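You operate a simulated robot arm through the tools that you are given. There is no shell and no other tool. Be economical: measure what you need, move in short steps, check, and stop when the job is done.

The job below is to be done with a simulated two-armed robot. You get a single attempt, and the scene is never put back.

Task
Take the clear bottle marked middle and leave it on the deck of the cart. Put the labelled brown bottle marked "dark" from the top of the cooler on the green mat and the labelled brown bottle that says "fresh" on the top of the table by the store rack. Turn the blue knob to off. Fetch the brown sleeve and set it on top of the brown wooden block. Fetch the brown bottle by the sink and stand it on the top of the pump bench. Take the pink sponge and put it on the ledge. Any order will do. Set down upright: clear bottle marked middle, labelled brown bottle, brown bottle by the sink.

Only the result counts: the job must be done as asked and must still hold three seconds after the hand-in. Knocking over, shifting, dropping, spilling or breaking anything else fails it.

Robot
Two 7-joint arms with fingered hands on one trunk, on a base that drives. Base frame: it is fixed to the floor where the robot stands at the start and does not move with it; the origin is under the middle of the robot, x ahead of it, y to its left, z up. Lengths are in cm, angles in rad, forces in N, time in s.
The left shoulder is at the start at [7.3, 15.2, 115.9], the right one opposite. With the tool pointing down near the work surface each hand reaches from about 10 to 72 cm from the robot's upright axis, wherever it stands, measured 20 degrees to its own side. Places, roughly: blue knob [40, -90, 80]; brown bottle by the sink (8x8x30 cm) [-140, 10, 100]; brown sleeve [-125, 0, 100]; deck of the cart [-390, -90, 50]; green mat (17x29 cm) [-172, 200, 88]; labelled brown bottle [75, -75, 100]; ledge (22x17 cm) [46, 266, 34]; pink sponge (10x6x4 cm) [-170, 50, 90]; top of the pump bench [70, 160, 80]; top of the table by the store rack [-320, -300, 90]; wooden block (31x24x7 cm) [-370, -90, 60]. Payload 4 kg a hand.
Tool frame (each hand has its own): the origin (TCP) lies between the finger pads and is the grasp point; the fingertips stand 3 cm ahead of it; z points along the fingers, y is the line along which they close. Largest opening 10.4 cm; the body of the gripper starts 3.5 cm behind the TCP. The gripper is a hand of 3 fingers: y runs from the thumb to the fingers, the wrist lies at [-1.5, -10.4, -17.8] in the tool frame, and closing takes about 1.5 s.
Orientation is that of the tool frame in the base frame, as [roll, pitch, yaw] about the fixed x, y, z axes, in that order (R = Rz(yaw) Ry(pitch) Rx(roll)). With the fingers straight down and the wrist toward the robot, the tool's x, y and z point along [0, 1, 0], [1, 0, 0] and [0, 0, -1] of the base frame.

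Tools
- The arms move only by the tool jog_arm. It takes "left_targets", "right_targets" or both (then of equal length, played together; a hand with none holds still); each is one flat list of numbers, 7 for each row, row after row: the shift along the tool's x, y, z in cm, then the turn, a rotation vector about the tool's x, y, z in degrees, then the closure, from 0 (fully open) to 1 (shut). In form: [x, y, z, ax, ay, az, fingers, x, y, z, ax, ay, az, fingers, ...]. A call has 1 to 8 rows; each row shifts and turns the commanded pose from where the row before left it, along the tool's axes as they then stand. Each row takes 0.2 s and may step no farther than 5 cm and 0.15 rad from the row before; otherwise, or with a gripper value out of range, the whole call is refused. A pose out of reach is approached as far as the arm can. The call stops where the force on the tool passes 40 N (or 10 N more than at its start, if that is more) or the arm is blocked; 0.2 s more then pass. The fingers move at their own pace (about 15.3 cm/s each) and stop on an object; they squeeze with about 27 N. The grip force told is the motor's: it shows also when the fingers shut on nothing. Time passes only in rows, and 0.2 s behind the last, so rows that do not move let the fingers close. The reply holds the time, the measured pose of the TCP, the force on the tool along the base axes, the opening and the grip force, in the units named above and with some noise, with the torque about the TCP (base axes, N m) and any sound that the robot's microphone picked up, and new pictures: "pictures" is both (left out), scene, wrist or none (wrist: the cameras of the hands that moved).
- Cameras (640 x 400 px; columns grow to the right, rows downward): "scene" is now at [13.12, -4.03, 138.7]; the picture's right is [-0.44, -0.90, -0.00], its down [-0.52, 0.25, -0.81] and it looks along [0.73, -0.35, -0.58] (base axes); focal length 261 px, centre (320, 200). "left" rides on the left gripper at [-6.4, -9.4, -11.7] in its tool frame; the picture's right is [-0.72, -0.33, 0.61], its down [0.64, -0.65, 0.40] and it looks along [0.27, 0.68, 0.68] (tool axes); focal length 238 px, centre (320, 200). "right" rides on the right gripper at [6.4, -9.4, -11.7] in its tool frame; the picture's right is [-0.72, 0.33, -0.61], its down [-0.64, -0.65, 0.40] and it looks along [-0.27, 0.68, 0.68] (tool axes); focal length 238 px, centre (320, 200). There is no depth. A picture from a camera that has moved, and an enlarged one, comes with that camera's place and axes in the base frame and with its lens.
- lift_body(by): slides the trunk up (or, below 0, down) by that many cm; the arms and the scene camera ride with it, the base frame stays. It gives what a move gives, with no picture.
- steer(legs): drives the robot by 1 to 6 legs, each [ahead, left, turn to the left] in cm, cm and rad, along the robot's own axes; the way and the turn of a leg run together, so that a leg with both is an arc; at most 150 cm and 3.142 rad a leg. The arms and the cameras ride along, it lands a little off, and it stops where it bumps. It gives what a move gives, and a new picture of the scene camera.
- set_grasp(shape, hand): the hand has 3 fingers and takes this shape, open, in about a second: jaw (thumb against the fingers, like two jaws); tri (thumb and two fingers); tip (a fingertip pinch); poke (one finger out to press); point (the index stretched); flat (the hand flat); cup (the hand cupped); fist (a fist). The gripper value then closes the fingers along that shape, each until it touches; the sizes above hold for jaw. It gives what a move gives, with no picture.
- pan_tilt(pan, tilt): turns the head with the scene camera to pan (to the left, within 1.501 rad either way) and tilt (down, from -0.506 to 1.204), counted from straight ahead of the robot. It gives what a move gives, and a new picture of the scene camera.
- enlarge(camera, box): a new picture of the part [left, top, right, bottom] of that camera's present view, enlarged. The clock stands still meanwhile.
- close_job(): hands the job in; it is judged then, once.

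Work in short steps. Places have to be worked out from the pictures, the camera data and where the tool is seen: move nearer, look again, correct. Check each grasp and each placing, and mend what went wrong. You have 196 turns and 260 pictures in all, those below and enlarged ones among them. Open the grippers and draw the arms clear of the work before you hand the job in, unless the task says otherwise.

The tools are called after ">>>" by a JSON object that holds its "fn" and its "kwargs". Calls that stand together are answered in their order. jog_arm: Moves the arms, as the interface text tells. Its arguments: {"type":"object","properties":{"left_targets":{"type":"array","items":{"type":"number"}},"right_targets":{"type":"array","items":{"type":"number"}},"pictures":{"type":"string","enum":["both","scene","wrist","none"]}},"required":[]} The other tools are called the same way: lift_body (by) slides the trunk up or down; set_grasp (shape, hand) gives the hand a shape; steer (legs) drives the base; pan_tilt (pan, tilt) turns the head that bears the scene camera; enlarge (camera, box) takes an enlarged picture of a part of a camera's view; close_job () hands the job in.

At the start:

```text
time: 0.0
left_ee_pos: [61.18, -3.36, 124.84]
left_orientation: [-3.139, -0.001, 1.571]
left_wrist_force: [0.0, 0.4, 0.2]
left_moment: [0.01, 0.0, -0.03]
left_grip_width: 10.36
left_gripper_force: 0.1
left_shape: jaw
right_ee_pos: [39.83, -46.65, 123.23]
right_orientation: [-3.138, -0.002, 1.571]
right_wrist_force: [-1.2, -0.5, 0.5]
right_moment: [-0.05, -0.01, -0.01]
right_grip_width: 10.36
right_gripper_force: 0.0
right_shape: jaw
trunk travel left (down, up): [-57.5, 36.5]
robot x, y, heading: [-0.21, 0.08, -0.003]
head pan, tilt: [-0.452, 0.616]
```

scene: 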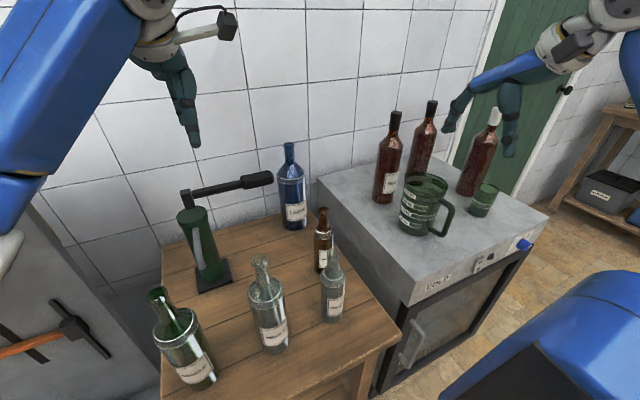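
right: 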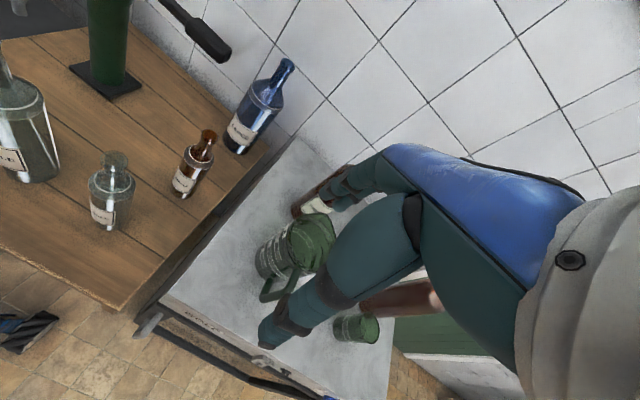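
left: 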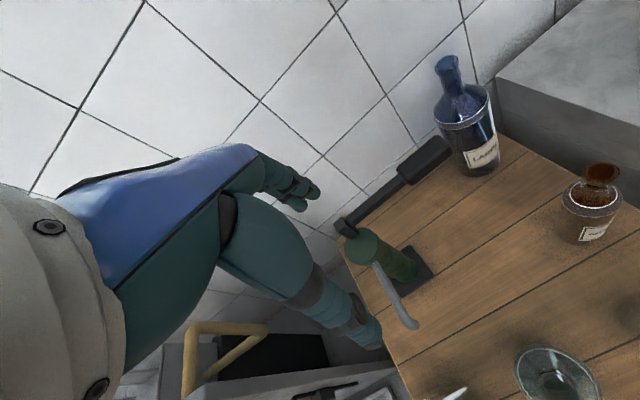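

The cooler with three brown bottles and the table with labelled bottles are in view. I enlarge to read the labels and the knob.

>>> {"fn": "enlarge", "kwargs": {"camera": "scene", "box": [340, 80, 560, 300]}}

>>> {"fn": "enlarge", "kwargs": {"camera": "scene", "box": [140, 130, 380, 400]}}

```text
1.82 times, centred on (450, 190) of scene
camera zoom: at [13.12, -4.03, 138.7], right [-0.44, -0.9, 0.0], down [-0.52, 0.25, -0.81], along [0.73, -0.35, -0.58], focal length 474 px, centre (84, 218)
```

zoom: 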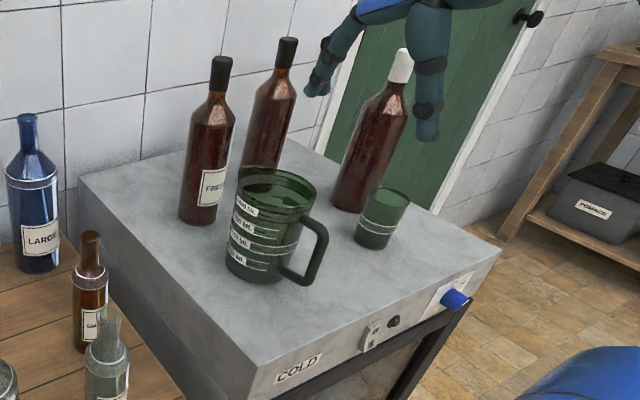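

```text
1.48 times, centred on (260, 265) of scene
camera zoom: at [13.12, -4.03, 138.7], right [-0.44, -0.9, 0.0], down [-0.52, 0.25, -0.81], along [0.73, -0.35, -0.58], focal length 386 px, centre (409, 104)
```

zoom: 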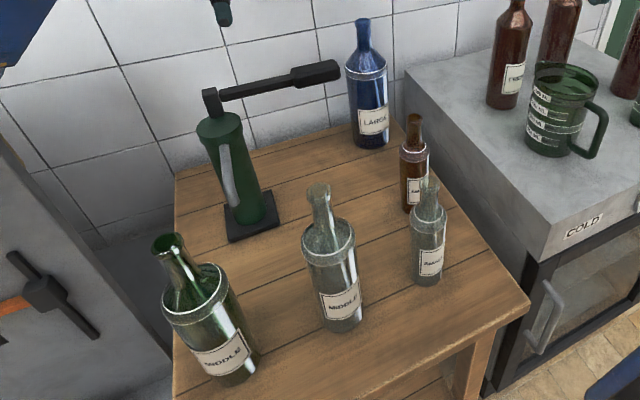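

"FRESH" is the left bottle; labels of the other two are hidden. The clear MIDDLE bottle stands mid-table. I look around the room.

>>> {"fn": "pan_tilt", "kwargs": {"pan": 1.3, "tilt": 0.5}}

>>> {"fn": "pan_tilt", "kwargs": {"pan": -1.4, "tilt": 0.5}}

>>> {"fn": "pan_tilt", "kwargs": {"pan": 0.2, "tilt": 0.8}}

```text
time: 1.8
left_ee_pos: [60.9, -3.11, 124.82]
left_orientation: [-3.141, 0.0, 1.572]
left_wrist_force: [-0.2, 0.8, -0.8]
left_moment: [-0.02, 0.01, -0.02]
left_grip_width: 10.35
left_gripper_force: 0.2
left_shape: jaw
right_ee_pos: [39.6, -46.46, 123.32]
right_orientation: [3.14, 0.001, 1.572]
right_wrist_force: [-0.3, 0.3, 0.2]
right_moment: [0.02, 0.04, 0.04]
right_grip_width: 10.36
right_gripper_force: 0.0
right_shape: jaw
trunk travel left (down, up): [-57.5, 36.5]
robot x, y, heading: [-0.1, -0.08, 0.0]
head pan, tilt: [1.3, 0.499]
camera scene: at [7.65, 8.58, 139.78], right [0.96, -0.27, 0.0], down [-0.13, -0.46, -0.88], along [0.23, 0.85, -0.48], focal length 261 px, centre (320, 200)
```

scene: 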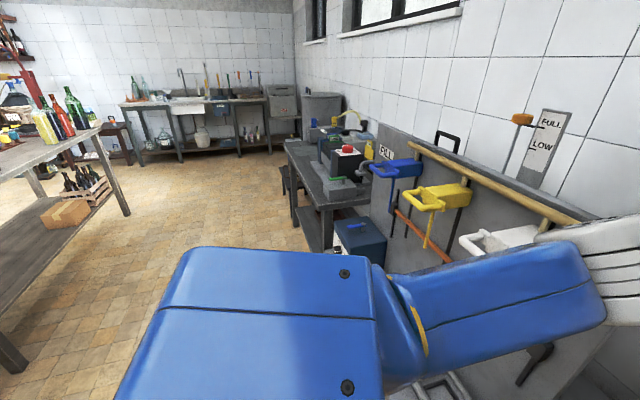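

```text
time: 4.2
left_ee_pos: [60.89, -3.28, 124.87]
left_orientation: [3.14, 0.0, 1.574]
left_wrist_force: [-0.4, 0.5, -0.2]
left_moment: [0.01, 0.0, -0.05]
left_grip_width: 10.37
left_gripper_force: 0.0
left_shape: jaw
right_ee_pos: [39.66, -46.43, 123.41]
right_orientation: [3.141, -0.001, 1.571]
right_wrist_force: [0.4, -0.5, 0.1]
right_moment: [0.01, 0.0, 0.01]
right_grip_width: 10.36
right_gripper_force: 0.1
right_shape: jaw
trunk travel left (down, up): [-57.5, 36.5]
robot x, y, heading: [-0.34, 0.06, 0.0]
head pan, tilt: [-1.4, 0.499]
camera scene: at [6.76, -9.16, 139.75], right [-0.99, -0.17, 0.0], down [-0.08, 0.47, -0.88], along [0.15, -0.86, -0.48], focal length 261 px, centre (320, 200)
```

scene: 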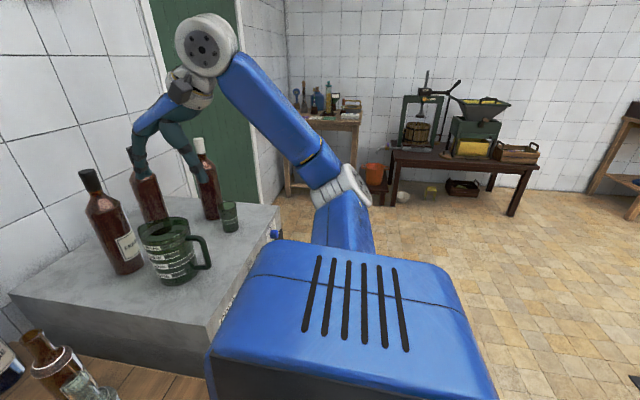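

```text
time: 5.8
left_ee_pos: [60.96, -3.19, 124.98]
left_orientation: [3.141, -0.001, 1.573]
left_wrist_force: [0.1, 0.0, -0.1]
left_moment: [0.02, 0.04, 0.02]
left_grip_width: 10.39
left_gripper_force: 0.1
left_shape: jaw
right_ee_pos: [39.64, -46.44, 123.39]
right_orientation: [-3.142, 0.0, 1.571]
right_wrist_force: [-0.4, 0.1, 0.5]
right_moment: [0.03, 0.02, -0.01]
right_grip_width: 10.36
right_gripper_force: 0.1
right_shape: jaw
trunk travel left (down, up): [-57.5, 36.5]
robot x, y, heading: [0.21, -0.14, -0.004]
head pan, tilt: [0.201, 0.799]
camera scene: at [13.11, 1.42, 137.16], right [0.2, -0.98, 0.0], down [-0.7, -0.14, -0.7], along [0.68, 0.14, -0.72], focal length 261 px, centre (320, 200)
```

scene: 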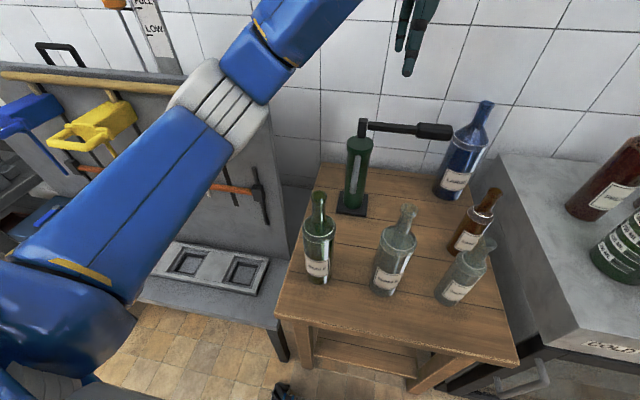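

Table top z is about 88 and the clear MIDDLE bottle is near (38,-7). First I back off and move right to face the blue knob.

>>> {"fn": "steer", "kwargs": {"legs": [[-35, 0, 0], [0, -80, 0]]}}

>>> {"fn": "pan_tilt", "kwargs": {"pan": 0.0, "tilt": 0.55}}

```text
time: 12.0
left_ee_pos: [26.28, -81.19, 124.88]
left_orientation: [-3.14, 0.004, 1.595]
left_wrist_force: [0.4, -0.2, -0.7]
left_moment: [-0.01, 0.0, -0.02]
left_grip_width: 10.37
left_gripper_force: 0.1
left_shape: jaw
right_ee_pos: [5.8, -124.95, 123.48]
right_orientation: [-3.141, 0.003, 1.593]
right_wrist_force: [-0.5, -0.3, 0.7]
right_moment: [0.01, 0.01, 0.0]
right_grip_width: 10.38
right_gripper_force: 0.2
right_shape: jaw
trunk travel left (down, up): [-57.5, 36.5]
robot x, y, heading: [-34.78, -79.97, 0.022]
head pan, tilt: [0.201, 0.799]
camera scene: at [-21.73, -77.69, 137.15], right [0.22, -0.98, 0.0], down [-0.7, -0.16, -0.7], along [0.68, 0.15, -0.72], focal length 261 px, centre (320, 200)
```

scene: 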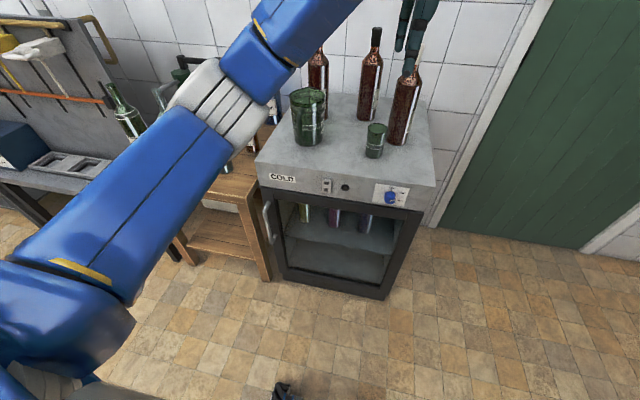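

```text
time: 12.8
left_ee_pos: [26.05, -81.31, 124.91]
left_orientation: [-3.141, 0.001, 1.593]
left_wrist_force: [-0.4, -0.2, 0.6]
left_moment: [-0.07, -0.05, -0.02]
left_grip_width: 10.37
left_gripper_force: 0.0
left_shape: jaw
right_ee_pos: [5.71, -124.96, 123.59]
right_orientation: [3.138, 0.004, 1.592]
right_wrist_force: [-0.7, 0.0, 0.1]
right_moment: [-0.04, 0.03, -0.04]
right_grip_width: 10.37
right_gripper_force: 0.1
right_shape: jaw
trunk travel left (down, up): [-57.5, 36.5]
robot x, y, heading: [-34.78, -79.74, 0.022]
head pan, tilt: [0.0, 0.55]
camera scene: at [-20.61, -79.54, 139.29], right [0.02, -1.0, 0.0], down [-0.52, -0.01, -0.85], along [0.85, 0.02, -0.53], focal length 261 px, centre (320, 200)
```

scene: 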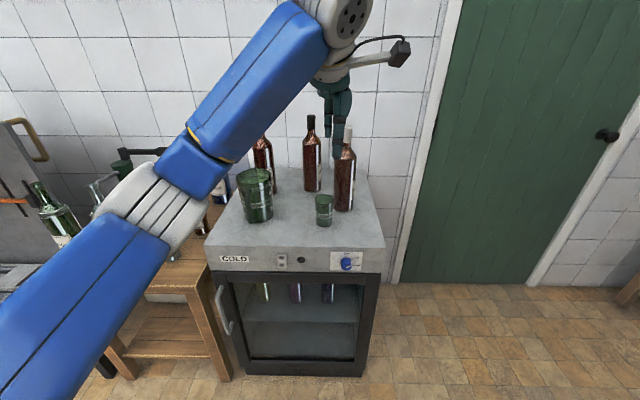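

>>> {"fn": "enlarge", "kwargs": {"camera": "scene", "box": [300, 235, 400, 290]}}

>>> {"fn": "enlarge", "kwargs": {"camera": "scene", "box": [200, 100, 400, 280]}}

```text
6.40 times, centred on (350, 262) of scene
camera zoom: at [-20.61, -79.54, 139.29], right [0.02, -1.0, 0.0], down [-0.52, -0.01, -0.85], along [0.85, 0.02, -0.53], focal length 1668 px, centre (128, -200)
```

zoom: 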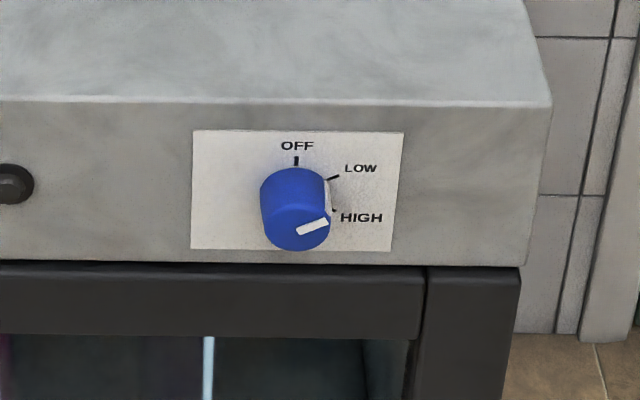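

```text
2.22 times, centred on (300, 190) of scene
camera zoom: at [-20.61, -79.54, 139.29], right [0.02, -1.0, 0.0], down [-0.52, -0.01, -0.85], along [0.85, 0.02, -0.53], focal length 579 px, centre (364, 222)
```

zoom: 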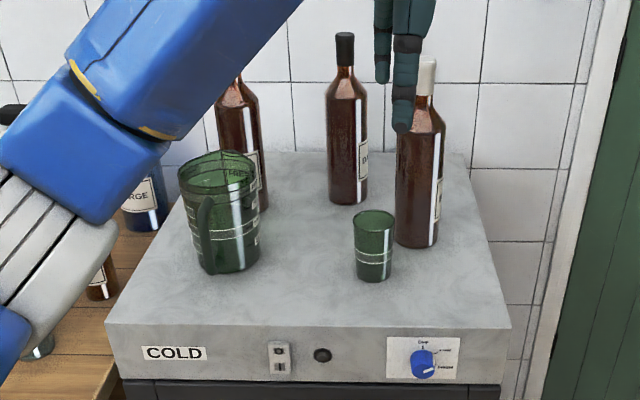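

Knob shows the pointer near LOW/HIGH; OFF is up, knob axis along x at about (40,-86.5,78). I retract the left hand and turn the right hand to point forward.

>>> {"fn": "jog_arm", "kwargs": {"left_targets": [0, -5, 0, 0, 0, 0, 0, 0, -5, 0, 0, 0, 0, 0, 0, -5, 0, 0, 0, 0, 0, 0, -5, 0, 0, 0, 0, 0, 0, -4, 0, 0, 0, 0, 0, 0, 0, 0, 0, 0, 0, 0, 0, 0, 0, 0, 0, 0, 0, 0, 0, 0, 0, 0, 0, 0], "right_targets": [0, 0, 0, -8.5, 0, 0, 0, 0, 0, 0, -8.5, 0, 0, 0, 0, 0, 0, -8.5, 0, 0, 0, 0, 0, 0, -8.5, 0, 0, 0, 0, 0, 0, -8.5, 0, 0, 0, 0, 0, 0, -8.5, 0, 0, 0, 0, 0, 0, -8.5, 0, 0, 0, 0, 0, 0, -8.5, 0, 0, 0], "pictures": "none"}}

>>> {"fn": "jog_arm", "kwargs": {"right_targets": [0, 0, 0, -8.5, 0, 0, 0, 0, 0, 0, -8.5, 0, 0, 0, 0, -5, 0, -5, 0, 0, 0, 0, -5, 0, 0, 0, 0, 0, 0, -5, 0, 0, 0, 0, 0, 0, -5, 0, 0, 0, 0, 0, 0, -5, 0, 0, 0, 0, 0, 0, -5, 0, 0, 0, 0, 0], "pictures": "both"}}

```text
time: 14.6
left_ee_pos: [1.95, -82.09, 124.95]
left_orientation: [3.141, 0.002, 1.596]
left_wrist_force: [0.2, 0.2, -0.1]
left_moment: [-0.02, 0.01, 0.02]
left_grip_width: 10.37
left_gripper_force: 0.1
left_shape: jaw
right_ee_pos: [5.58, -125.13, 123.46]
right_orientation: [1.951, 0.002, 1.594]
right_wrist_force: [0.0, 0.0, -0.2]
right_moment: [-0.04, -0.02, -0.01]
right_grip_width: 10.39
right_gripper_force: 0.2
right_shape: jaw
trunk travel left (down, up): [-57.5, 36.5]
robot x, y, heading: [-35.09, -79.88, 0.026]
head pan, tilt: [0.0, 0.55]
```

```text
time: 16.4
left_ee_pos: [2.02, -82.09, 124.97]
left_orientation: [3.141, 0.004, 1.596]
left_wrist_force: [0.6, -0.3, -0.6]
left_moment: [-0.01, 0.0, -0.02]
left_grip_width: 10.36
left_gripper_force: 0.0
left_shape: jaw
right_ee_pos: [5.1, -125.33, 93.54]
right_orientation: [1.57, 0.001, 1.594]
right_wrist_force: [-0.5, 0.0, -0.2]
right_moment: [0.0, -0.03, 0.01]
right_grip_width: 10.39
right_gripper_force: 0.0
right_shape: jaw
trunk travel left (down, up): [-57.5, 36.5]
robot x, y, heading: [-34.47, -79.92, 0.026]
head pan, tilt: [0.0, 0.55]
camera scene: at [-20.64, -79.56, 139.3], right [0.02, -1.0, 0.0], down [-0.52, -0.01, -0.85], along [0.85, 0.02, -0.52], focal length 261 px, centre (320, 200)
camera right: at [-6.8, -119.19, 84.01], right [-0.6, -0.73, 0.33], down [0.42, -0.63, -0.65], along [0.68, -0.25, 0.69], focal length 238 px, centre (320, 200)
```

scene: 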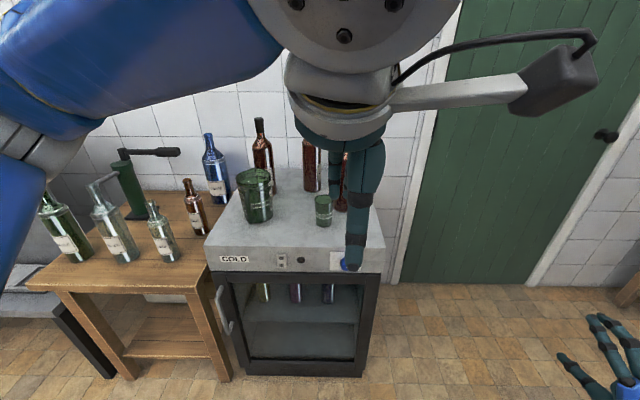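
right: 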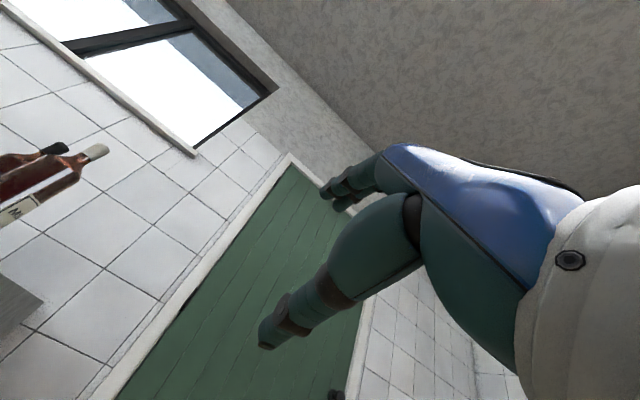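

Label letters show the middle black-capped bottle starts with "D". I move the left hand aside, bring the right hand lower and inward.

>>> {"fn": "jog_arm", "kwargs": {"left_targets": [5, 0, 0, 0, 0, 0, 0, 5, 0, 0, 0, 0, 0, 0, 5, 0, 0, 0, 0, 0, 0, 5, 0, 0, 0, 0, 0, 0, 5, 0, 0, 0, 0, 0, 0, 5, 0, 0, 0, 0, 0, 0, 0, 0, 0, 0, 0, 0, 0], "right_targets": [0, -5, 0, 0, 0, 0, 0, 0, -5, 0, 0, 0, 0, 0, 0, -5, 0, 0, 0, 0, 0, 5, 0, 0, 0, 0, 0, 0, 5, 0, 0, 0, 0, 0, 0, 5, 0, 0, 0, 0, 0, 0, 5, 0, 0, 0, 0, 0, 0], "pictures": "none"}}

>>> {"fn": "steer", "kwargs": {"legs": [[15, 18, -0.026]]}}

```text
time: 17.8
left_ee_pos: [0.43, -53.14, 125.89]
left_orientation: [3.114, 0.011, 1.59]
left_wrist_force: [0.1, -0.7, 0.4]
left_moment: [0.0, -0.03, -0.02]
left_grip_width: 10.38
left_gripper_force: 0.0
left_shape: jaw
left hand out of reach, approached as far as the arm can: row 6
right_ee_pos: [5.24, -117.04, 81.42]
right_orientation: [1.551, 0.168, 1.602]
right_wrist_force: [-0.8, -0.2, 1.1]
right_moment: [-0.03, -0.01, 0.01]
right_grip_width: 10.39
right_gripper_force: 0.0
right_shape: jaw
trunk travel left (down, up): [-57.5, 36.5]
robot x, y, heading: [-34.84, -79.89, 0.025]
head pan, tilt: [0.0, 0.55]
stopped in row 6 (right hand): the arm was blocked; the commanded pose is now the measured one
```

```text
time: 19.5
left_ee_pos: [16.39, -37.28, 126.0]
left_orientation: [3.117, 0.002, 1.558]
left_wrist_force: [0.9, -1.0, 0.6]
left_moment: [0.02, 0.04, 0.01]
left_grip_width: 10.4
left_gripper_force: 0.1
left_shape: jaw
right_ee_pos: [19.28, -100.96, 80.92]
right_orientation: [1.555, 0.16, 1.575]
right_wrist_force: [-0.1, -1.3, -0.5]
right_moment: [-0.03, 0.01, 0.04]
right_grip_width: 10.4
right_gripper_force: 0.0
right_shape: jaw
trunk travel left (down, up): [-57.5, 36.5]
robot x, y, heading: [-20.06, -61.66, -0.005]
head pan, tilt: [0.0, 0.55]
camera scene: at [-6.19, -62.6, 139.32], right [-0.01, -1.0, -0.01], down [-0.52, 0.01, -0.85], along [0.85, 0.0, -0.52], focal length 261 px, centre (320, 200)
```

scene: 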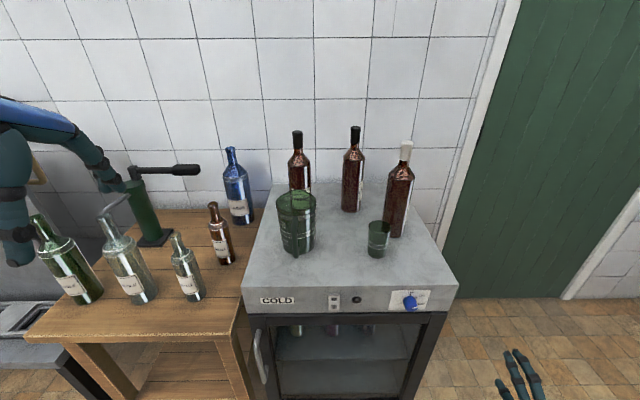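

Knob triangulated at about (39,-86.6,78.5). The low-wrist pose got blocked, so I rotate the hand about its axis so the wrist lies on the right side, then the turn moves it upward.

>>> {"fn": "jog_arm", "kwargs": {"right_targets": [0, 0, 0, 0, 0, -8.5, 0, 0, 0, 0, 0, 0, -8.5, 0, 0, 0, 0, 0, 0, -8.5, 0, 0, 0, 0, 0, 0, -8.5, 0, 0, 0, 0, 0, 0, -8.5, 0, 0, 0, 0, 0, 0, -8.5, 0, 0, 0, 0, 0, 0, -8.5, 0, 0, 0, 0, 0, 0, -8.5, 0], "pictures": "both"}}

```text
time: 21.3
left_ee_pos: [16.53, -36.67, 125.84]
left_orientation: [3.117, 0.01, 1.559]
left_wrist_force: [0.3, -0.3, -0.5]
left_moment: [-0.01, 0.0, 0.02]
left_grip_width: 10.39
left_gripper_force: 0.1
left_shape: jaw
right_ee_pos: [19.33, -100.26, 81.17]
right_orientation: [1.497, 1.355, 1.505]
right_wrist_force: [0.1, 0.3, 0.3]
right_moment: [-0.03, 0.0, -0.01]
right_grip_width: 10.39
right_gripper_force: 0.1
right_shape: jaw
trunk travel left (down, up): [-57.5, 36.5]
robot x, y, heading: [-19.77, -62.06, -0.002]
head pan, tilt: [0.0, 0.55]
camera scene: at [-6.13, -61.78, 139.31], right [-0.01, -1.0, 0.0], down [-0.52, 0.0, -0.85], along [0.85, -0.01, -0.52], focal length 261 px, centre (320, 200)
camera right: at [7.62, -108.14, 72.73], right [-0.63, 0.16, 0.76], down [0.4, -0.77, 0.49], along [0.67, 0.62, 0.42], focal length 238 px, centre (320, 200)
```

scene: 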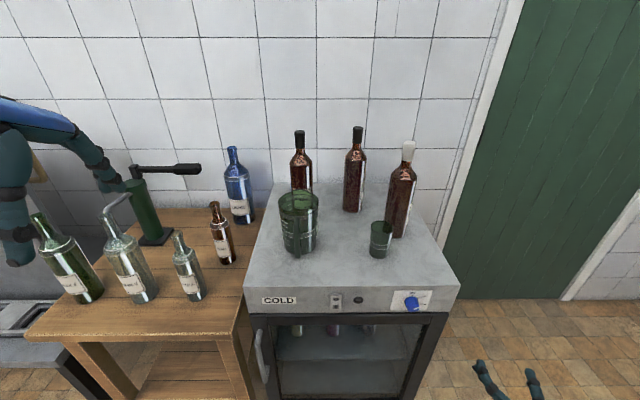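
right: 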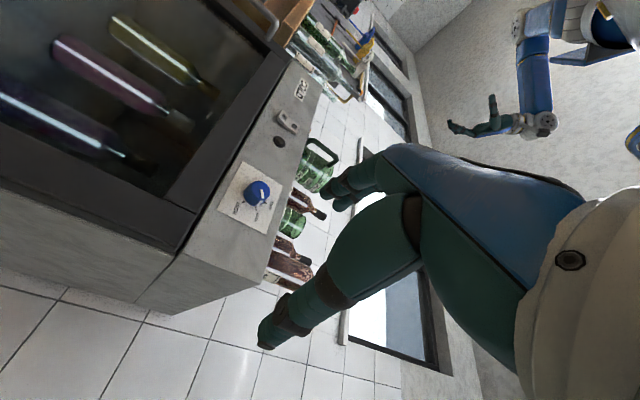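

The right camera confirms the knob at about (37,-86.6,79). I align the hand with the knob axis, stopping about 6 cm short.

>>> {"fn": "jog_arm", "kwargs": {"right_targets": [1.6, 4.3, 0, 0, 0, 0, 0, 1.6, 4.3, 0, 0, 0, 0, 0, 1.6, 4.3, 0, 0, 0, 0, 0, 0, 0, 3.5, 0, 0, 0, 0, 0, 0, 3.5, 0, 0, 0, 0, 0, 0, 3.5, 0, 0, 0, 0], "pictures": "both"}}

>>> {"fn": "enlarge", "kwargs": {"camera": "scene", "box": [360, 260, 480, 360]}}

```text
time: 22.1
left_ee_pos: [16.38, -36.66, 125.97]
left_orientation: [3.115, 0.007, 1.559]
left_wrist_force: [0.6, -0.2, 0.6]
left_moment: [0.01, 0.01, 0.03]
left_grip_width: 10.39
left_gripper_force: 0.0
left_shape: jaw
right_ee_pos: [18.55, -96.88, 82.32]
right_orientation: [1.724, 1.504, 1.737]
right_wrist_force: [0.6, -0.8, 0.4]
right_moment: [-0.01, -0.05, 0.0]
right_grip_width: 10.39
right_gripper_force: 0.1
right_shape: jaw
right hand out of reach, approached as far as the arm can: row 2, 3
trunk travel left (down, up): [-57.5, 36.5]
robot x, y, heading: [-20.0, -61.89, -0.011]
head pan, tilt: [0.0, 0.55]
stopped in row 3 (right hand): the arm was blocked; the commanded pose is now the measured one
camera scene: at [-6.15, -61.91, 139.31], right [-0.01, -1.0, 0.0], down [-0.52, 0.0, -0.85], along [0.85, -0.01, -0.52], focal length 261 px, centre (320, 200)
camera right: at [6.84, -106.0, 75.44], right [-0.61, 0.27, 0.75], down [0.42, -0.69, 0.59], along [0.67, 0.67, 0.31], focal length 238 px, centre (320, 200)
```

scene: 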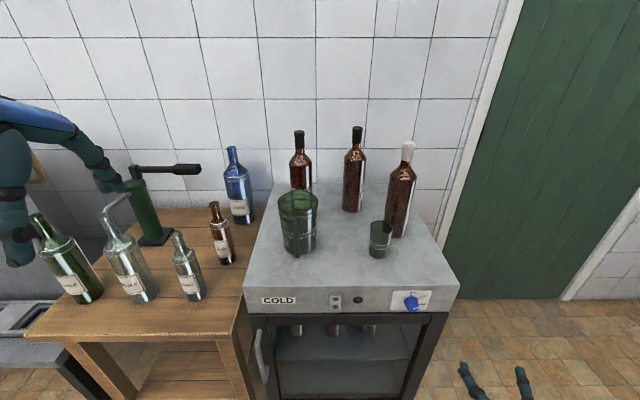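
right: 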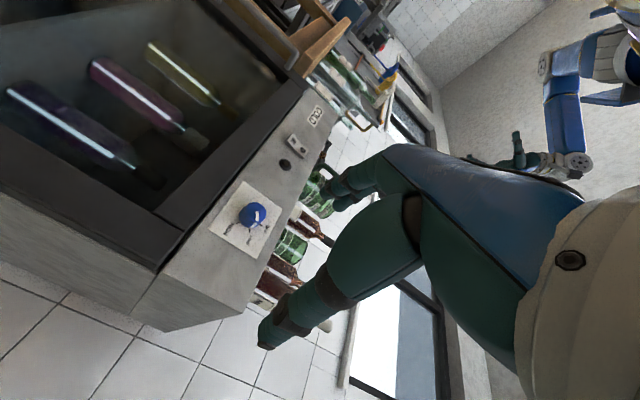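

```text
4.00 times, centred on (420, 310) of scene
camera zoom: at [-6.15, -61.91, 139.31], right [-0.01, -1.0, 0.0], down [-0.52, 0.0, -0.85], along [0.85, -0.01, -0.52], focal length 1043 px, centre (-80, -240)
```

zoom: 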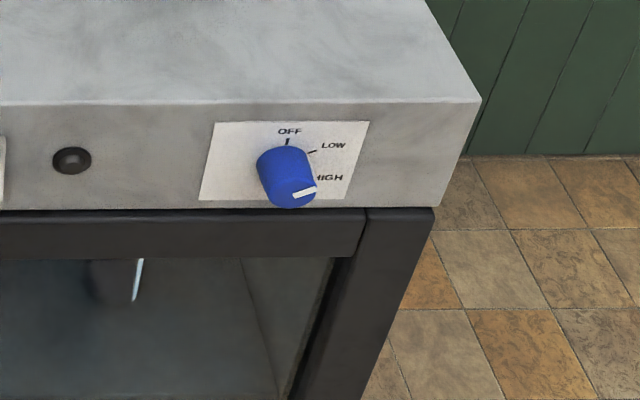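

The arm limits lateral motion here, so I shift the base instead: left ~10 and forward ~11, putting the hand in front of the knob.

>>> {"fn": "steer", "kwargs": {"legs": [[0, 10.3, 0.01], [10, 0, 0]]}}

>>> {"fn": "enlarge", "kwargs": {"camera": "right", "box": [160, 120, 400, 360]}}

```text
time: 24.0
left_ee_pos: [26.05, -27.6, 126.31]
left_orientation: [3.111, -0.006, 1.567]
left_wrist_force: [0.8, -1.2, 0.7]
left_moment: [0.02, 0.02, 0.03]
left_grip_width: 10.37
left_gripper_force: 0.0
left_shape: jaw
right_ee_pos: [28.65, -87.17, 81.91]
right_orientation: [1.68, 1.491, 1.702]
right_wrist_force: [0.4, -0.6, 0.7]
right_moment: [0.0, 0.03, 0.05]
right_grip_width: 10.36
right_gripper_force: 0.1
right_shape: jaw
trunk travel left (down, up): [-57.5, 36.5]
robot x, y, heading: [-9.97, -51.53, 0.007]
head pan, tilt: [0.0, 0.55]
camera scene: at [3.69, -53.08, 139.33], right [0.0, -1.0, -0.01], down [-0.52, 0.01, -0.85], along [0.85, 0.01, -0.52], focal length 261 px, centre (320, 200)
```

scene: 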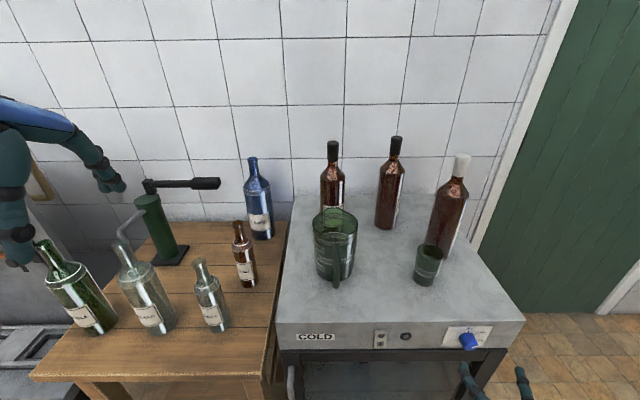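

```text
1.67 times, centred on (280, 240) of right
camera zoom: at [17.11, -96.27, 74.94], right [-0.61, 0.26, 0.75], down [0.43, -0.69, 0.58], along [0.67, 0.68, 0.32], focal length 397 px, centre (387, 133)
```

zoom: 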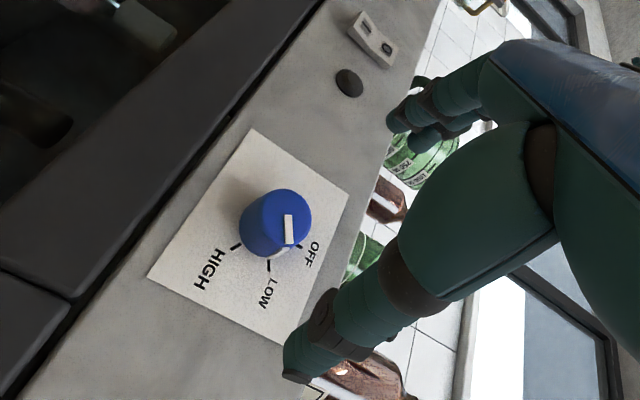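

From the right camera the pointer stands at LOW; OFF is about 50° counter-clockwise. Knob face at about (37.5,-86.2,80). I align and advance partway.

>>> {"fn": "jog_arm", "kwargs": {"right_targets": [2.0, 0.8, 0, 0, 0, 0, 0, 0, 0, 2, 0, 0, 0, 0, 0, 0, 2, 0, 0, 0, 0], "pictures": "both"}}

```text
time: 24.8
left_ee_pos: [26.36, -26.83, 126.06]
left_orientation: [3.114, 0.002, 1.565]
left_wrist_force: [-0.2, -0.3, -0.4]
left_moment: [0.03, 0.01, -0.04]
left_grip_width: 10.38
left_gripper_force: 0.1
left_shape: jaw
right_ee_pos: [33.01, -86.64, 82.14]
right_orientation: [1.727, 1.498, 1.747]
right_wrist_force: [-0.4, -0.5, -0.3]
right_moment: [0.0, -0.02, 0.03]
right_grip_width: 10.39
right_gripper_force: 0.2
right_shape: jaw
right hand out of reach, approached as far as the arm can: row 1
trunk travel left (down, up): [-57.5, 36.5]
robot x, y, heading: [-10.04, -51.91, -0.002]
head pan, tilt: [0.0, 0.55]
camera scene: at [4.1, -52.28, 139.28], right [0.0, -1.0, -0.01], down [-0.52, 0.0, -0.85], along [0.85, 0.0, -0.52], focal length 261 px, centre (320, 200)
camera right: at [21.34, -95.84, 75.19], right [-0.61, 0.26, 0.75], down [0.43, -0.69, 0.59], along [0.67, 0.68, 0.31], focal length 238 px, centre (320, 200)
```

scene: 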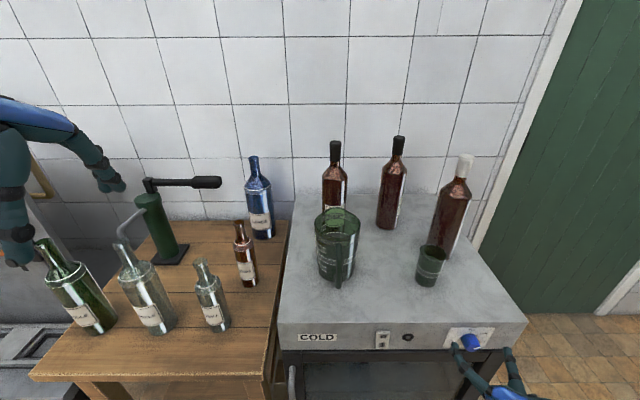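
right: 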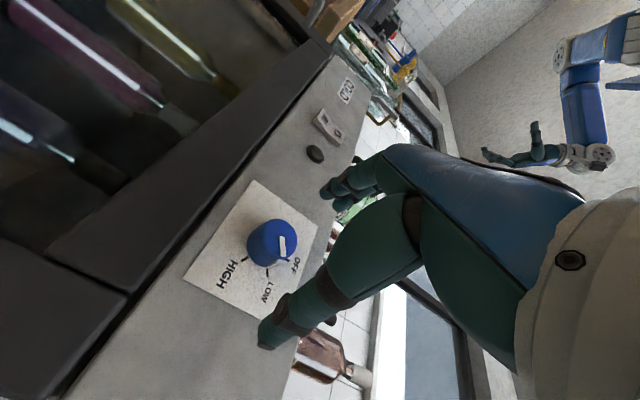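

The arm can't go lower, so I lower the trunk 1.6 cm, then advance onto the knob.

>>> {"fn": "lift_body", "kwargs": {"by": -1.6}}

>>> {"fn": "jog_arm", "kwargs": {"right_targets": [0, 0.3, 1.5, 0, 0, 0, 0.3, 0, 0, 1.5, 0, 0, 0, 0.3, 0, 0, 0, 0, 0, 0, 0.3], "pictures": "both"}}

```text
time: 25.5
left_ee_pos: [26.2, -26.21, 124.27]
left_orientation: [3.112, 0.006, 1.566]
left_wrist_force: [0.0, 0.8, 0.0]
left_moment: [0.01, 0.02, 0.01]
left_grip_width: 10.37
left_gripper_force: 0.1
left_shape: jaw
right_ee_pos: [32.99, -86.19, 80.69]
right_orientation: [1.76, 1.505, 1.781]
right_wrist_force: [-0.3, 0.3, 0.1]
right_moment: [-0.04, 0.0, 0.01]
right_grip_width: 10.37
right_gripper_force: 0.0
right_shape: jaw
trunk travel left (down, up): [-55.9, 38.1]
robot x, y, heading: [-10.28, -51.47, 0.004]
head pan, tilt: [0.0, 0.55]
```

```text
time: 26.3
left_ee_pos: [26.1, -26.13, 124.32]
left_orientation: [3.112, 0.008, 1.567]
left_wrist_force: [0.0, -0.3, 0.5]
left_moment: [-0.01, 0.01, -0.01]
left_grip_width: 10.39
left_gripper_force: 0.0
left_shape: jaw
right_ee_pos: [35.85, -85.72, 80.71]
right_orientation: [1.727, 1.503, 1.75]
right_wrist_force: [-0.6, -0.1, -0.3]
right_moment: [-0.02, 0.01, -0.04]
right_grip_width: 7.29
right_gripper_force: 0.1
right_shape: jaw
trunk travel left (down, up): [-55.9, 38.1]
robot x, y, heading: [-10.24, -51.6, 0.003]
head pan, tilt: [0.0, 0.55]
camera scene: at [3.88, -51.37, 137.71], right [0.0, -1.0, 0.0], down [-0.52, 0.0, -0.85], along [0.85, 0.0, -0.52], focal length 261 px, centre (320, 200)
camera right: at [24.23, -94.91, 73.95], right [-0.61, 0.26, 0.75], down [0.43, -0.68, 0.59], along [0.67, 0.68, 0.31], focal length 238 px, centre (320, 200)
```

scene: 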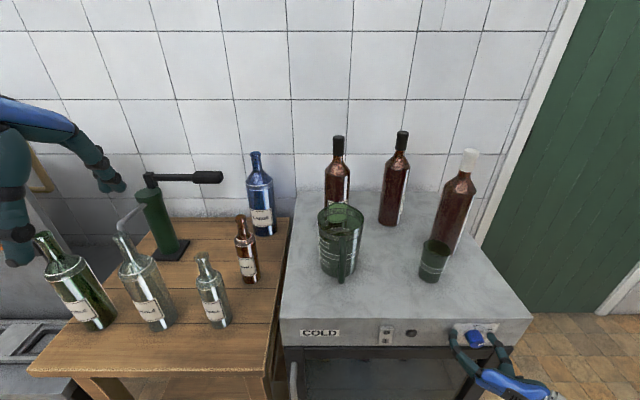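
right: 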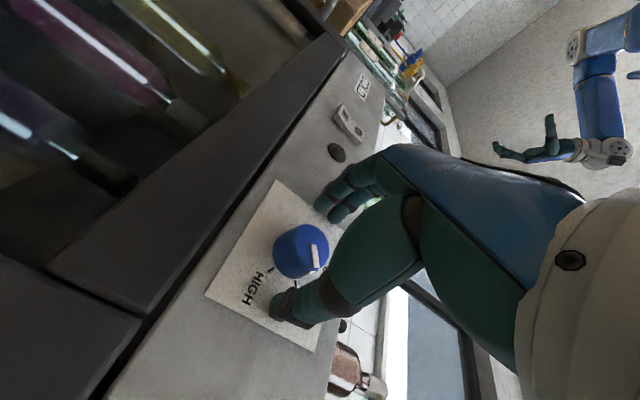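

>>> {"fn": "enlarge", "kwargs": {"camera": "scene", "box": [420, 310, 540, 390]}}

```text
5.00 times, centred on (480, 350) of scene
camera zoom: at [3.88, -51.37, 137.71], right [0.0, -1.0, 0.0], down [-0.52, 0.0, -0.85], along [0.85, 0.0, -0.52], focal length 1303 px, centre (-480, -550)
```

zoom: 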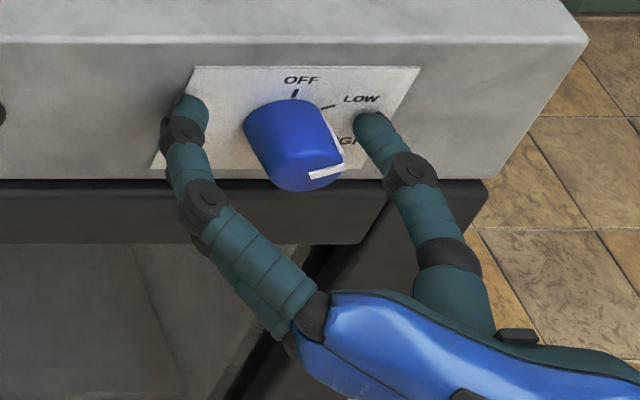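

The knob lies between thumb and fingers. I close on it and let the grip settle.

>>> {"fn": "jog_arm", "kwargs": {"right_targets": [0, 0, 0, 0, 0, 0, 1, 0, 0, 0, 0, 0, 0, 1, 0, 0, 0, 0, 0, 0, 1, 0, 0, 0, 0, 0, 0, 1, 0, 0, 0, 0, 0, 0, 1], "pictures": "none"}}

>>> {"fn": "enlarge", "kwargs": {"camera": "scene", "box": [420, 310, 540, 390]}}

```text
time: 27.5
left_ee_pos: [26.26, -26.02, 124.31]
left_orientation: [3.114, 0.009, 1.567]
left_wrist_force: [-0.6, 0.4, 0.1]
left_moment: [0.03, 0.02, 0.03]
left_grip_width: 10.38
left_gripper_force: 0.0
left_shape: jaw
right_ee_pos: [35.92, -85.67, 80.82]
right_orientation: [1.729, 1.506, 1.749]
right_wrist_force: [-1.6, -1.0, 2.1]
right_moment: [0.03, -0.01, -0.15]
right_grip_width: 2.21
right_gripper_force: 26.7
right_shape: jaw
trunk travel left (down, up): [-55.9, 38.1]
robot x, y, heading: [-10.13, -51.68, 0.0]
head pan, tilt: [0.0, 0.55]
```

```text
5.00 times, centred on (480, 350) of scene
camera zoom: at [3.86, -51.31, 137.72], right [0.0, -1.0, 0.0], down [-0.52, 0.0, -0.85], along [0.85, 0.0, -0.52], focal length 1303 px, centre (-480, -550)
```

zoom: 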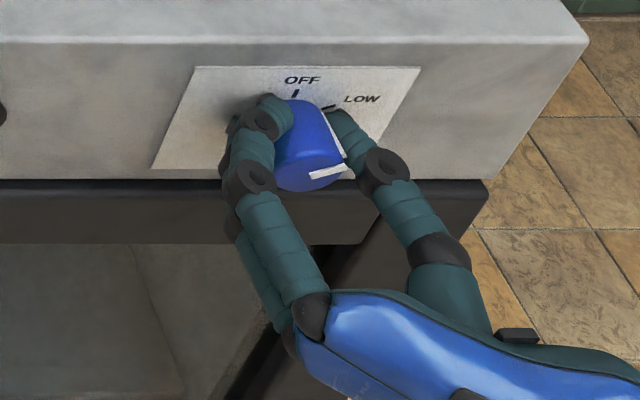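

Gripped at 2.2 cm. I turn about -50° around the tool axis.

>>> {"fn": "jog_arm", "kwargs": {"right_targets": [0, 0, 0, 0, 0, -8.3, 1, 0, 0, 0, 0, 0, -8.3, 1, 0, 0, 0, 0, 0, -8.3, 1, 0, 0, 0, 0, 0, -8.3, 1, 0, 0, 0, 0, 0, -8.3, 1, 0, 0, 0, 0, 0, -8.3, 1], "pictures": "none"}}

>>> {"fn": "enlarge", "kwargs": {"camera": "scene", "box": [420, 310, 540, 390]}}

```text
time: 28.9
left_ee_pos: [26.38, -26.32, 124.25]
left_orientation: [3.115, 0.006, 1.568]
left_wrist_force: [0.0, 0.0, -0.4]
left_moment: [0.0, -0.01, -0.04]
left_grip_width: 10.42
left_gripper_force: 0.1
left_shape: jaw
right_ee_pos: [35.45, -85.1, 80.74]
right_orientation: [-2.685, 1.528, -2.683]
right_wrist_force: [16.1, -9.7, 6.5]
right_moment: [-0.11, -0.12, 0.01]
right_grip_width: 1.96
right_gripper_force: 26.9
right_shape: jaw
right hand out of reach, approached as far as the arm can: row 1, 2, 3, 4, 5, 6
trunk travel left (down, up): [-55.9, 38.1]
robot x, y, heading: [-10.19, -51.62, -0.004]
head pan, tilt: [0.0, 0.55]
```

```text
5.00 times, centred on (480, 350) of scene
camera zoom: at [4.2, -51.68, 137.69], right [0.0, -1.0, 0.0], down [-0.53, 0.0, -0.85], along [0.85, 0.0, -0.53], focal length 1303 px, centre (-480, -550)
```

zoom: 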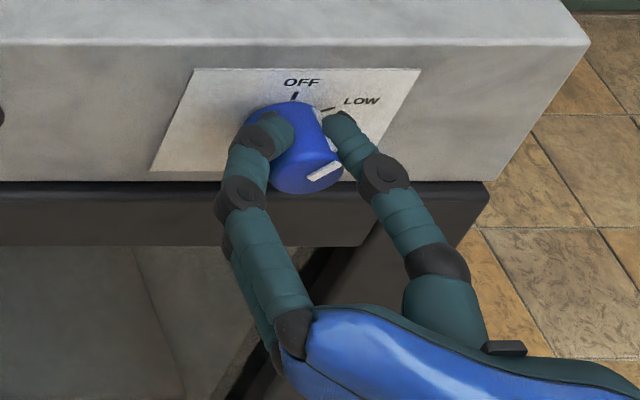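

The arm reached its roll limit (turned only ~7°). I open, rotate the hand back the other way (wrist lower), regrip and turn into this pose.

>>> {"fn": "jog_arm", "kwargs": {"right_targets": [0, 0, 0, 0, 0, 0, 0.45, 0, 0, 0, 0, 0, 0, 0.45, 0, 0, -1, 0, 0, 8.5, 0.45, 0, 0, -1, 0, 0, 8.5, 0.45, 0, 0, 0, 0, 0, 8.5, 0.45, 0, 0, 0, 0, 0, 8.5, 0.45, 0, 0, 0, 0, 0, 8.5, 0.45, 0, 0, 0, 0, 0, 8.5, 0.45], "pictures": "none"}}

```text
time: 30.7
left_ee_pos: [26.32, -26.08, 124.27]
left_orientation: [3.115, 0.008, 1.566]
left_wrist_force: [-0.4, -0.1, -0.2]
left_moment: [-0.01, 0.02, 0.01]
left_grip_width: 10.39
left_gripper_force: 0.0
left_shape: jaw
right_ee_pos: [33.17, -84.72, 81.01]
right_orientation: [1.625, 0.698, 1.614]
right_wrist_force: [0.2, 0.5, -0.1]
right_moment: [0.01, -0.02, 0.0]
right_grip_width: 5.71
right_gripper_force: 0.1
right_shape: jaw
trunk travel left (down, up): [-55.9, 38.1]
robot x, y, heading: [-9.99, -51.46, 0.001]
head pan, tilt: [0.0, 0.55]
```

Rotated back 50° freely. I recentre, advance onto the knob, add a little more back-rotation and look.

>>> {"fn": "jog_arm", "kwargs": {"right_targets": [-0.4, -1.1, 0, 0, 0, 0, 0.45, 0, 0, 0, 0, 0, 8.0, 0.45, 0, 0, 1.4, 0, 0, 0, 0.45, 0, 0, 1.4, 0, 0, 0, 0.45], "pictures": "none"}}

>>> {"fn": "enlarge", "kwargs": {"camera": "scene", "box": [420, 310, 540, 390]}}

>>> {"fn": "enlarge", "kwargs": {"camera": "right", "box": [160, 120, 400, 360]}}

```text
time: 31.7
left_ee_pos: [26.22, -26.06, 124.44]
left_orientation: [3.113, 0.008, 1.568]
left_wrist_force: [0.6, 0.1, 0.3]
left_moment: [0.01, 0.02, -0.04]
left_grip_width: 10.38
left_gripper_force: 0.1
left_shape: jaw
right_ee_pos: [35.96, -85.8, 80.24]
right_orientation: [1.617, 0.562, 1.603]
right_wrist_force: [-3.0, 0.0, -0.3]
right_moment: [-0.01, -0.09, 0.08]
right_grip_width: 5.79
right_gripper_force: 0.2
right_shape: jaw
trunk travel left (down, up): [-55.9, 38.1]
robot x, y, heading: [-10.35, -51.54, 0.004]
head pan, tilt: [0.0, 0.55]
```

```text
5.00 times, centred on (480, 350) of scene
camera zoom: at [3.84, -51.29, 137.71], right [0.0, -1.0, 0.0], down [-0.52, 0.0, -0.85], along [0.85, 0.0, -0.52], focal length 1303 px, centre (-480, -550)
```

zoom: 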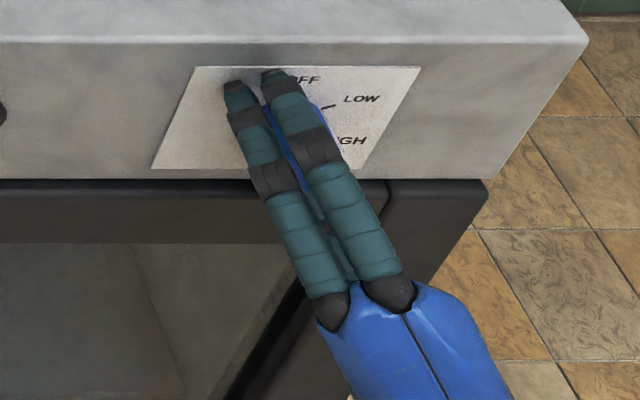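

```text
1.67 times, centred on (280, 240) of right
camera zoom: at [23.61, -85.49, 69.34], right [-0.58, -0.44, 0.68], down [0.4, -0.89, -0.23], along [0.71, 0.14, 0.69], focal length 397 px, centre (387, 133)
```

zoom: 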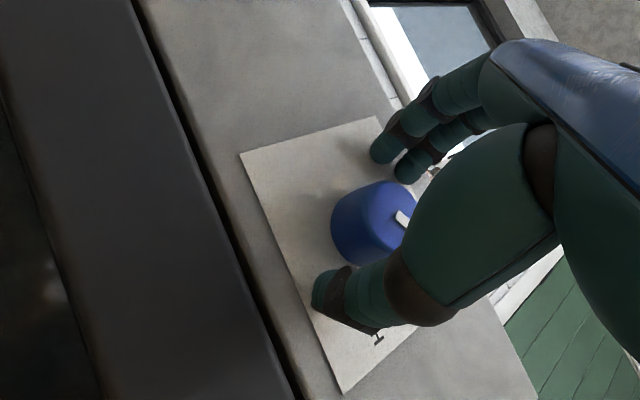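

Knob between thumb and two fingers. Grip, then turn -45°.

>>> {"fn": "jog_arm", "kwargs": {"right_targets": [0, 0, 0, 0, 0, 0, 1, 0, 0, 0, 0, 0, 0, 1, 0, 0, 0, 0, 0, 0, 1, 0, 0, 0, 0, 0, -8.5, 1, 0, 0, 0, 0, 0, -8.5, 1, 0, 0, 0, 0, 0, -8.5, 1, 0, 0, 0, 0, 0, -8.5, 1, 0, 0, 0, 0, 0, -8.5, 1], "pictures": "none"}}

>>> {"fn": "enlarge", "kwargs": {"camera": "scene", "box": [420, 310, 540, 390]}}

>>> {"fn": "enlarge", "kwargs": {"camera": "right", "box": [160, 120, 400, 360]}}

```text
time: 33.5
left_ee_pos: [26.06, -26.34, 124.39]
left_orientation: [3.113, 0.005, 1.567]
left_wrist_force: [0.6, -0.9, -0.2]
left_moment: [-0.01, 0.02, -0.01]
left_grip_width: 10.35
left_gripper_force: 0.0
left_shape: jaw
right_ee_pos: [35.86, -86.13, 80.11]
right_orientation: [1.726, 1.298, 1.725]
right_wrist_force: [-11.9, -4.4, -14.9]
right_moment: [0.03, 0.4, -0.13]
right_grip_width: 2.16
right_gripper_force: 27.4
right_shape: jaw
trunk travel left (down, up): [-55.9, 38.1]
robot x, y, heading: [-10.22, -51.66, 0.002]
head pan, tilt: [0.0, 0.55]
```

```text
5.00 times, centred on (480, 350) of scene
camera zoom: at [3.88, -51.7, 137.7], right [0.0, -1.0, 0.0], down [-0.52, 0.0, -0.85], along [0.85, 0.0, -0.52], focal length 1303 px, centre (-480, -550)
```

zoom: 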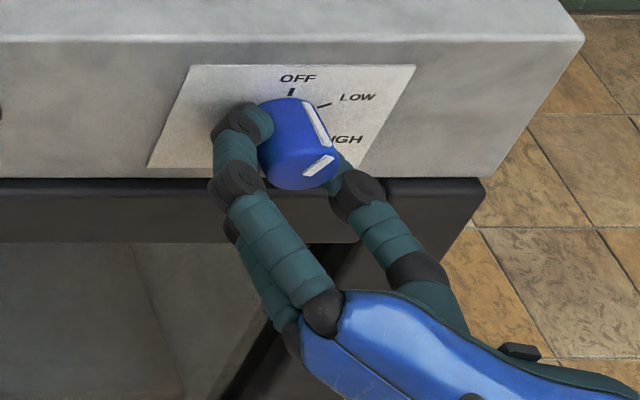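

```text
1.67 times, centred on (280, 240) of right
camera zoom: at [23.75, -93.54, 71.87], right [-0.58, 0.12, 0.81], down [0.43, -0.8, 0.43], along [0.69, 0.59, 0.41], focal length 397 px, centre (387, 133)
```

zoom: 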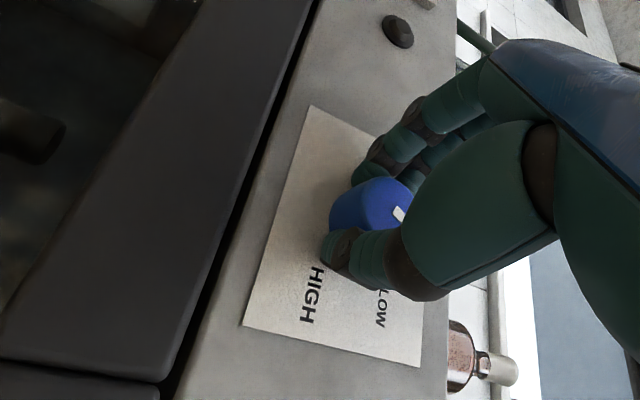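

The pointer moved to around/past LOW; more turning is needed. I turn further to the limit, then regrip again.

>>> {"fn": "jog_arm", "kwargs": {"right_targets": [0, 0, 0, 0, 0, -8.5, 1, 0, 0, 0, 0, 0, -8.5, 1, 0, 0, 0, 0, 0, 0, 0.45, 0, 0, 0, 0, 0, 0, 0.45, 0, 0, -1.2, 0, 0, 0, 0.45, 0, 0, -1.2, 0, 0, 0, 0.45], "pictures": "none"}}

>>> {"fn": "enlarge", "kwargs": {"camera": "scene", "box": [420, 310, 540, 390]}}

>>> {"fn": "enlarge", "kwargs": {"camera": "right", "box": [160, 120, 400, 360]}}

```text
time: 34.9
left_ee_pos: [26.12, -26.03, 124.25]
left_orientation: [3.113, 0.007, 1.569]
left_wrist_force: [-0.2, 0.5, -0.1]
left_moment: [0.0, 0.02, -0.01]
left_grip_width: 10.38
left_gripper_force: 0.2
left_shape: jaw
right_ee_pos: [35.98, -85.85, 80.34]
right_orientation: [2.64, 1.525, 2.647]
right_wrist_force: [-2.8, 0.0, 0.4]
right_moment: [0.06, -0.09, 0.12]
right_grip_width: 5.73
right_gripper_force: 0.2
right_shape: jaw
right hand out of reach, approached as far as the arm can: row 5, 6
trunk travel left (down, up): [-55.9, 38.1]
robot x, y, heading: [-9.95, -51.36, 0.006]
head pan, tilt: [0.0, 0.55]
```

```text
5.00 times, centred on (480, 350) of scene
camera zoom: at [3.83, -51.41, 137.72], right [0.0, -1.0, 0.0], down [-0.52, 0.0, -0.85], along [0.85, 0.0, -0.52], focal length 1303 px, centre (-480, -550)
```

zoom: 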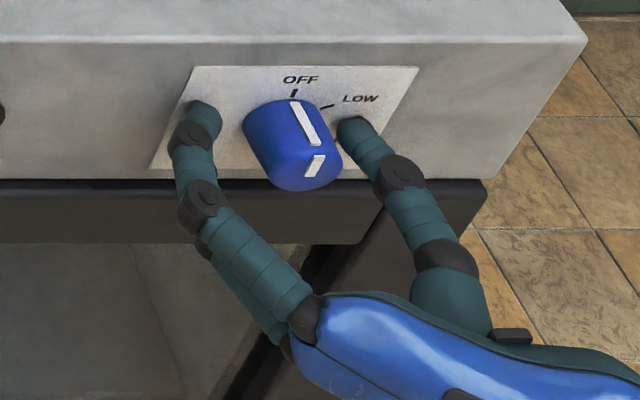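

```text
1.67 times, centred on (280, 240) of right
camera zoom: at [23.98, -95.21, 74.12], right [-0.59, 0.31, 0.75], down [0.43, -0.66, 0.61], along [0.68, 0.68, 0.26], focal length 397 px, centre (387, 133)
```

zoom: 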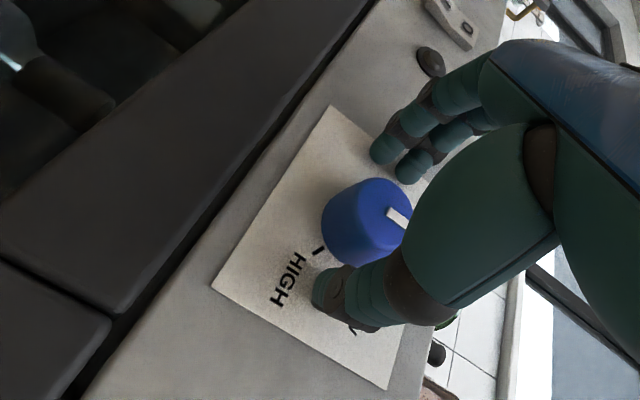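

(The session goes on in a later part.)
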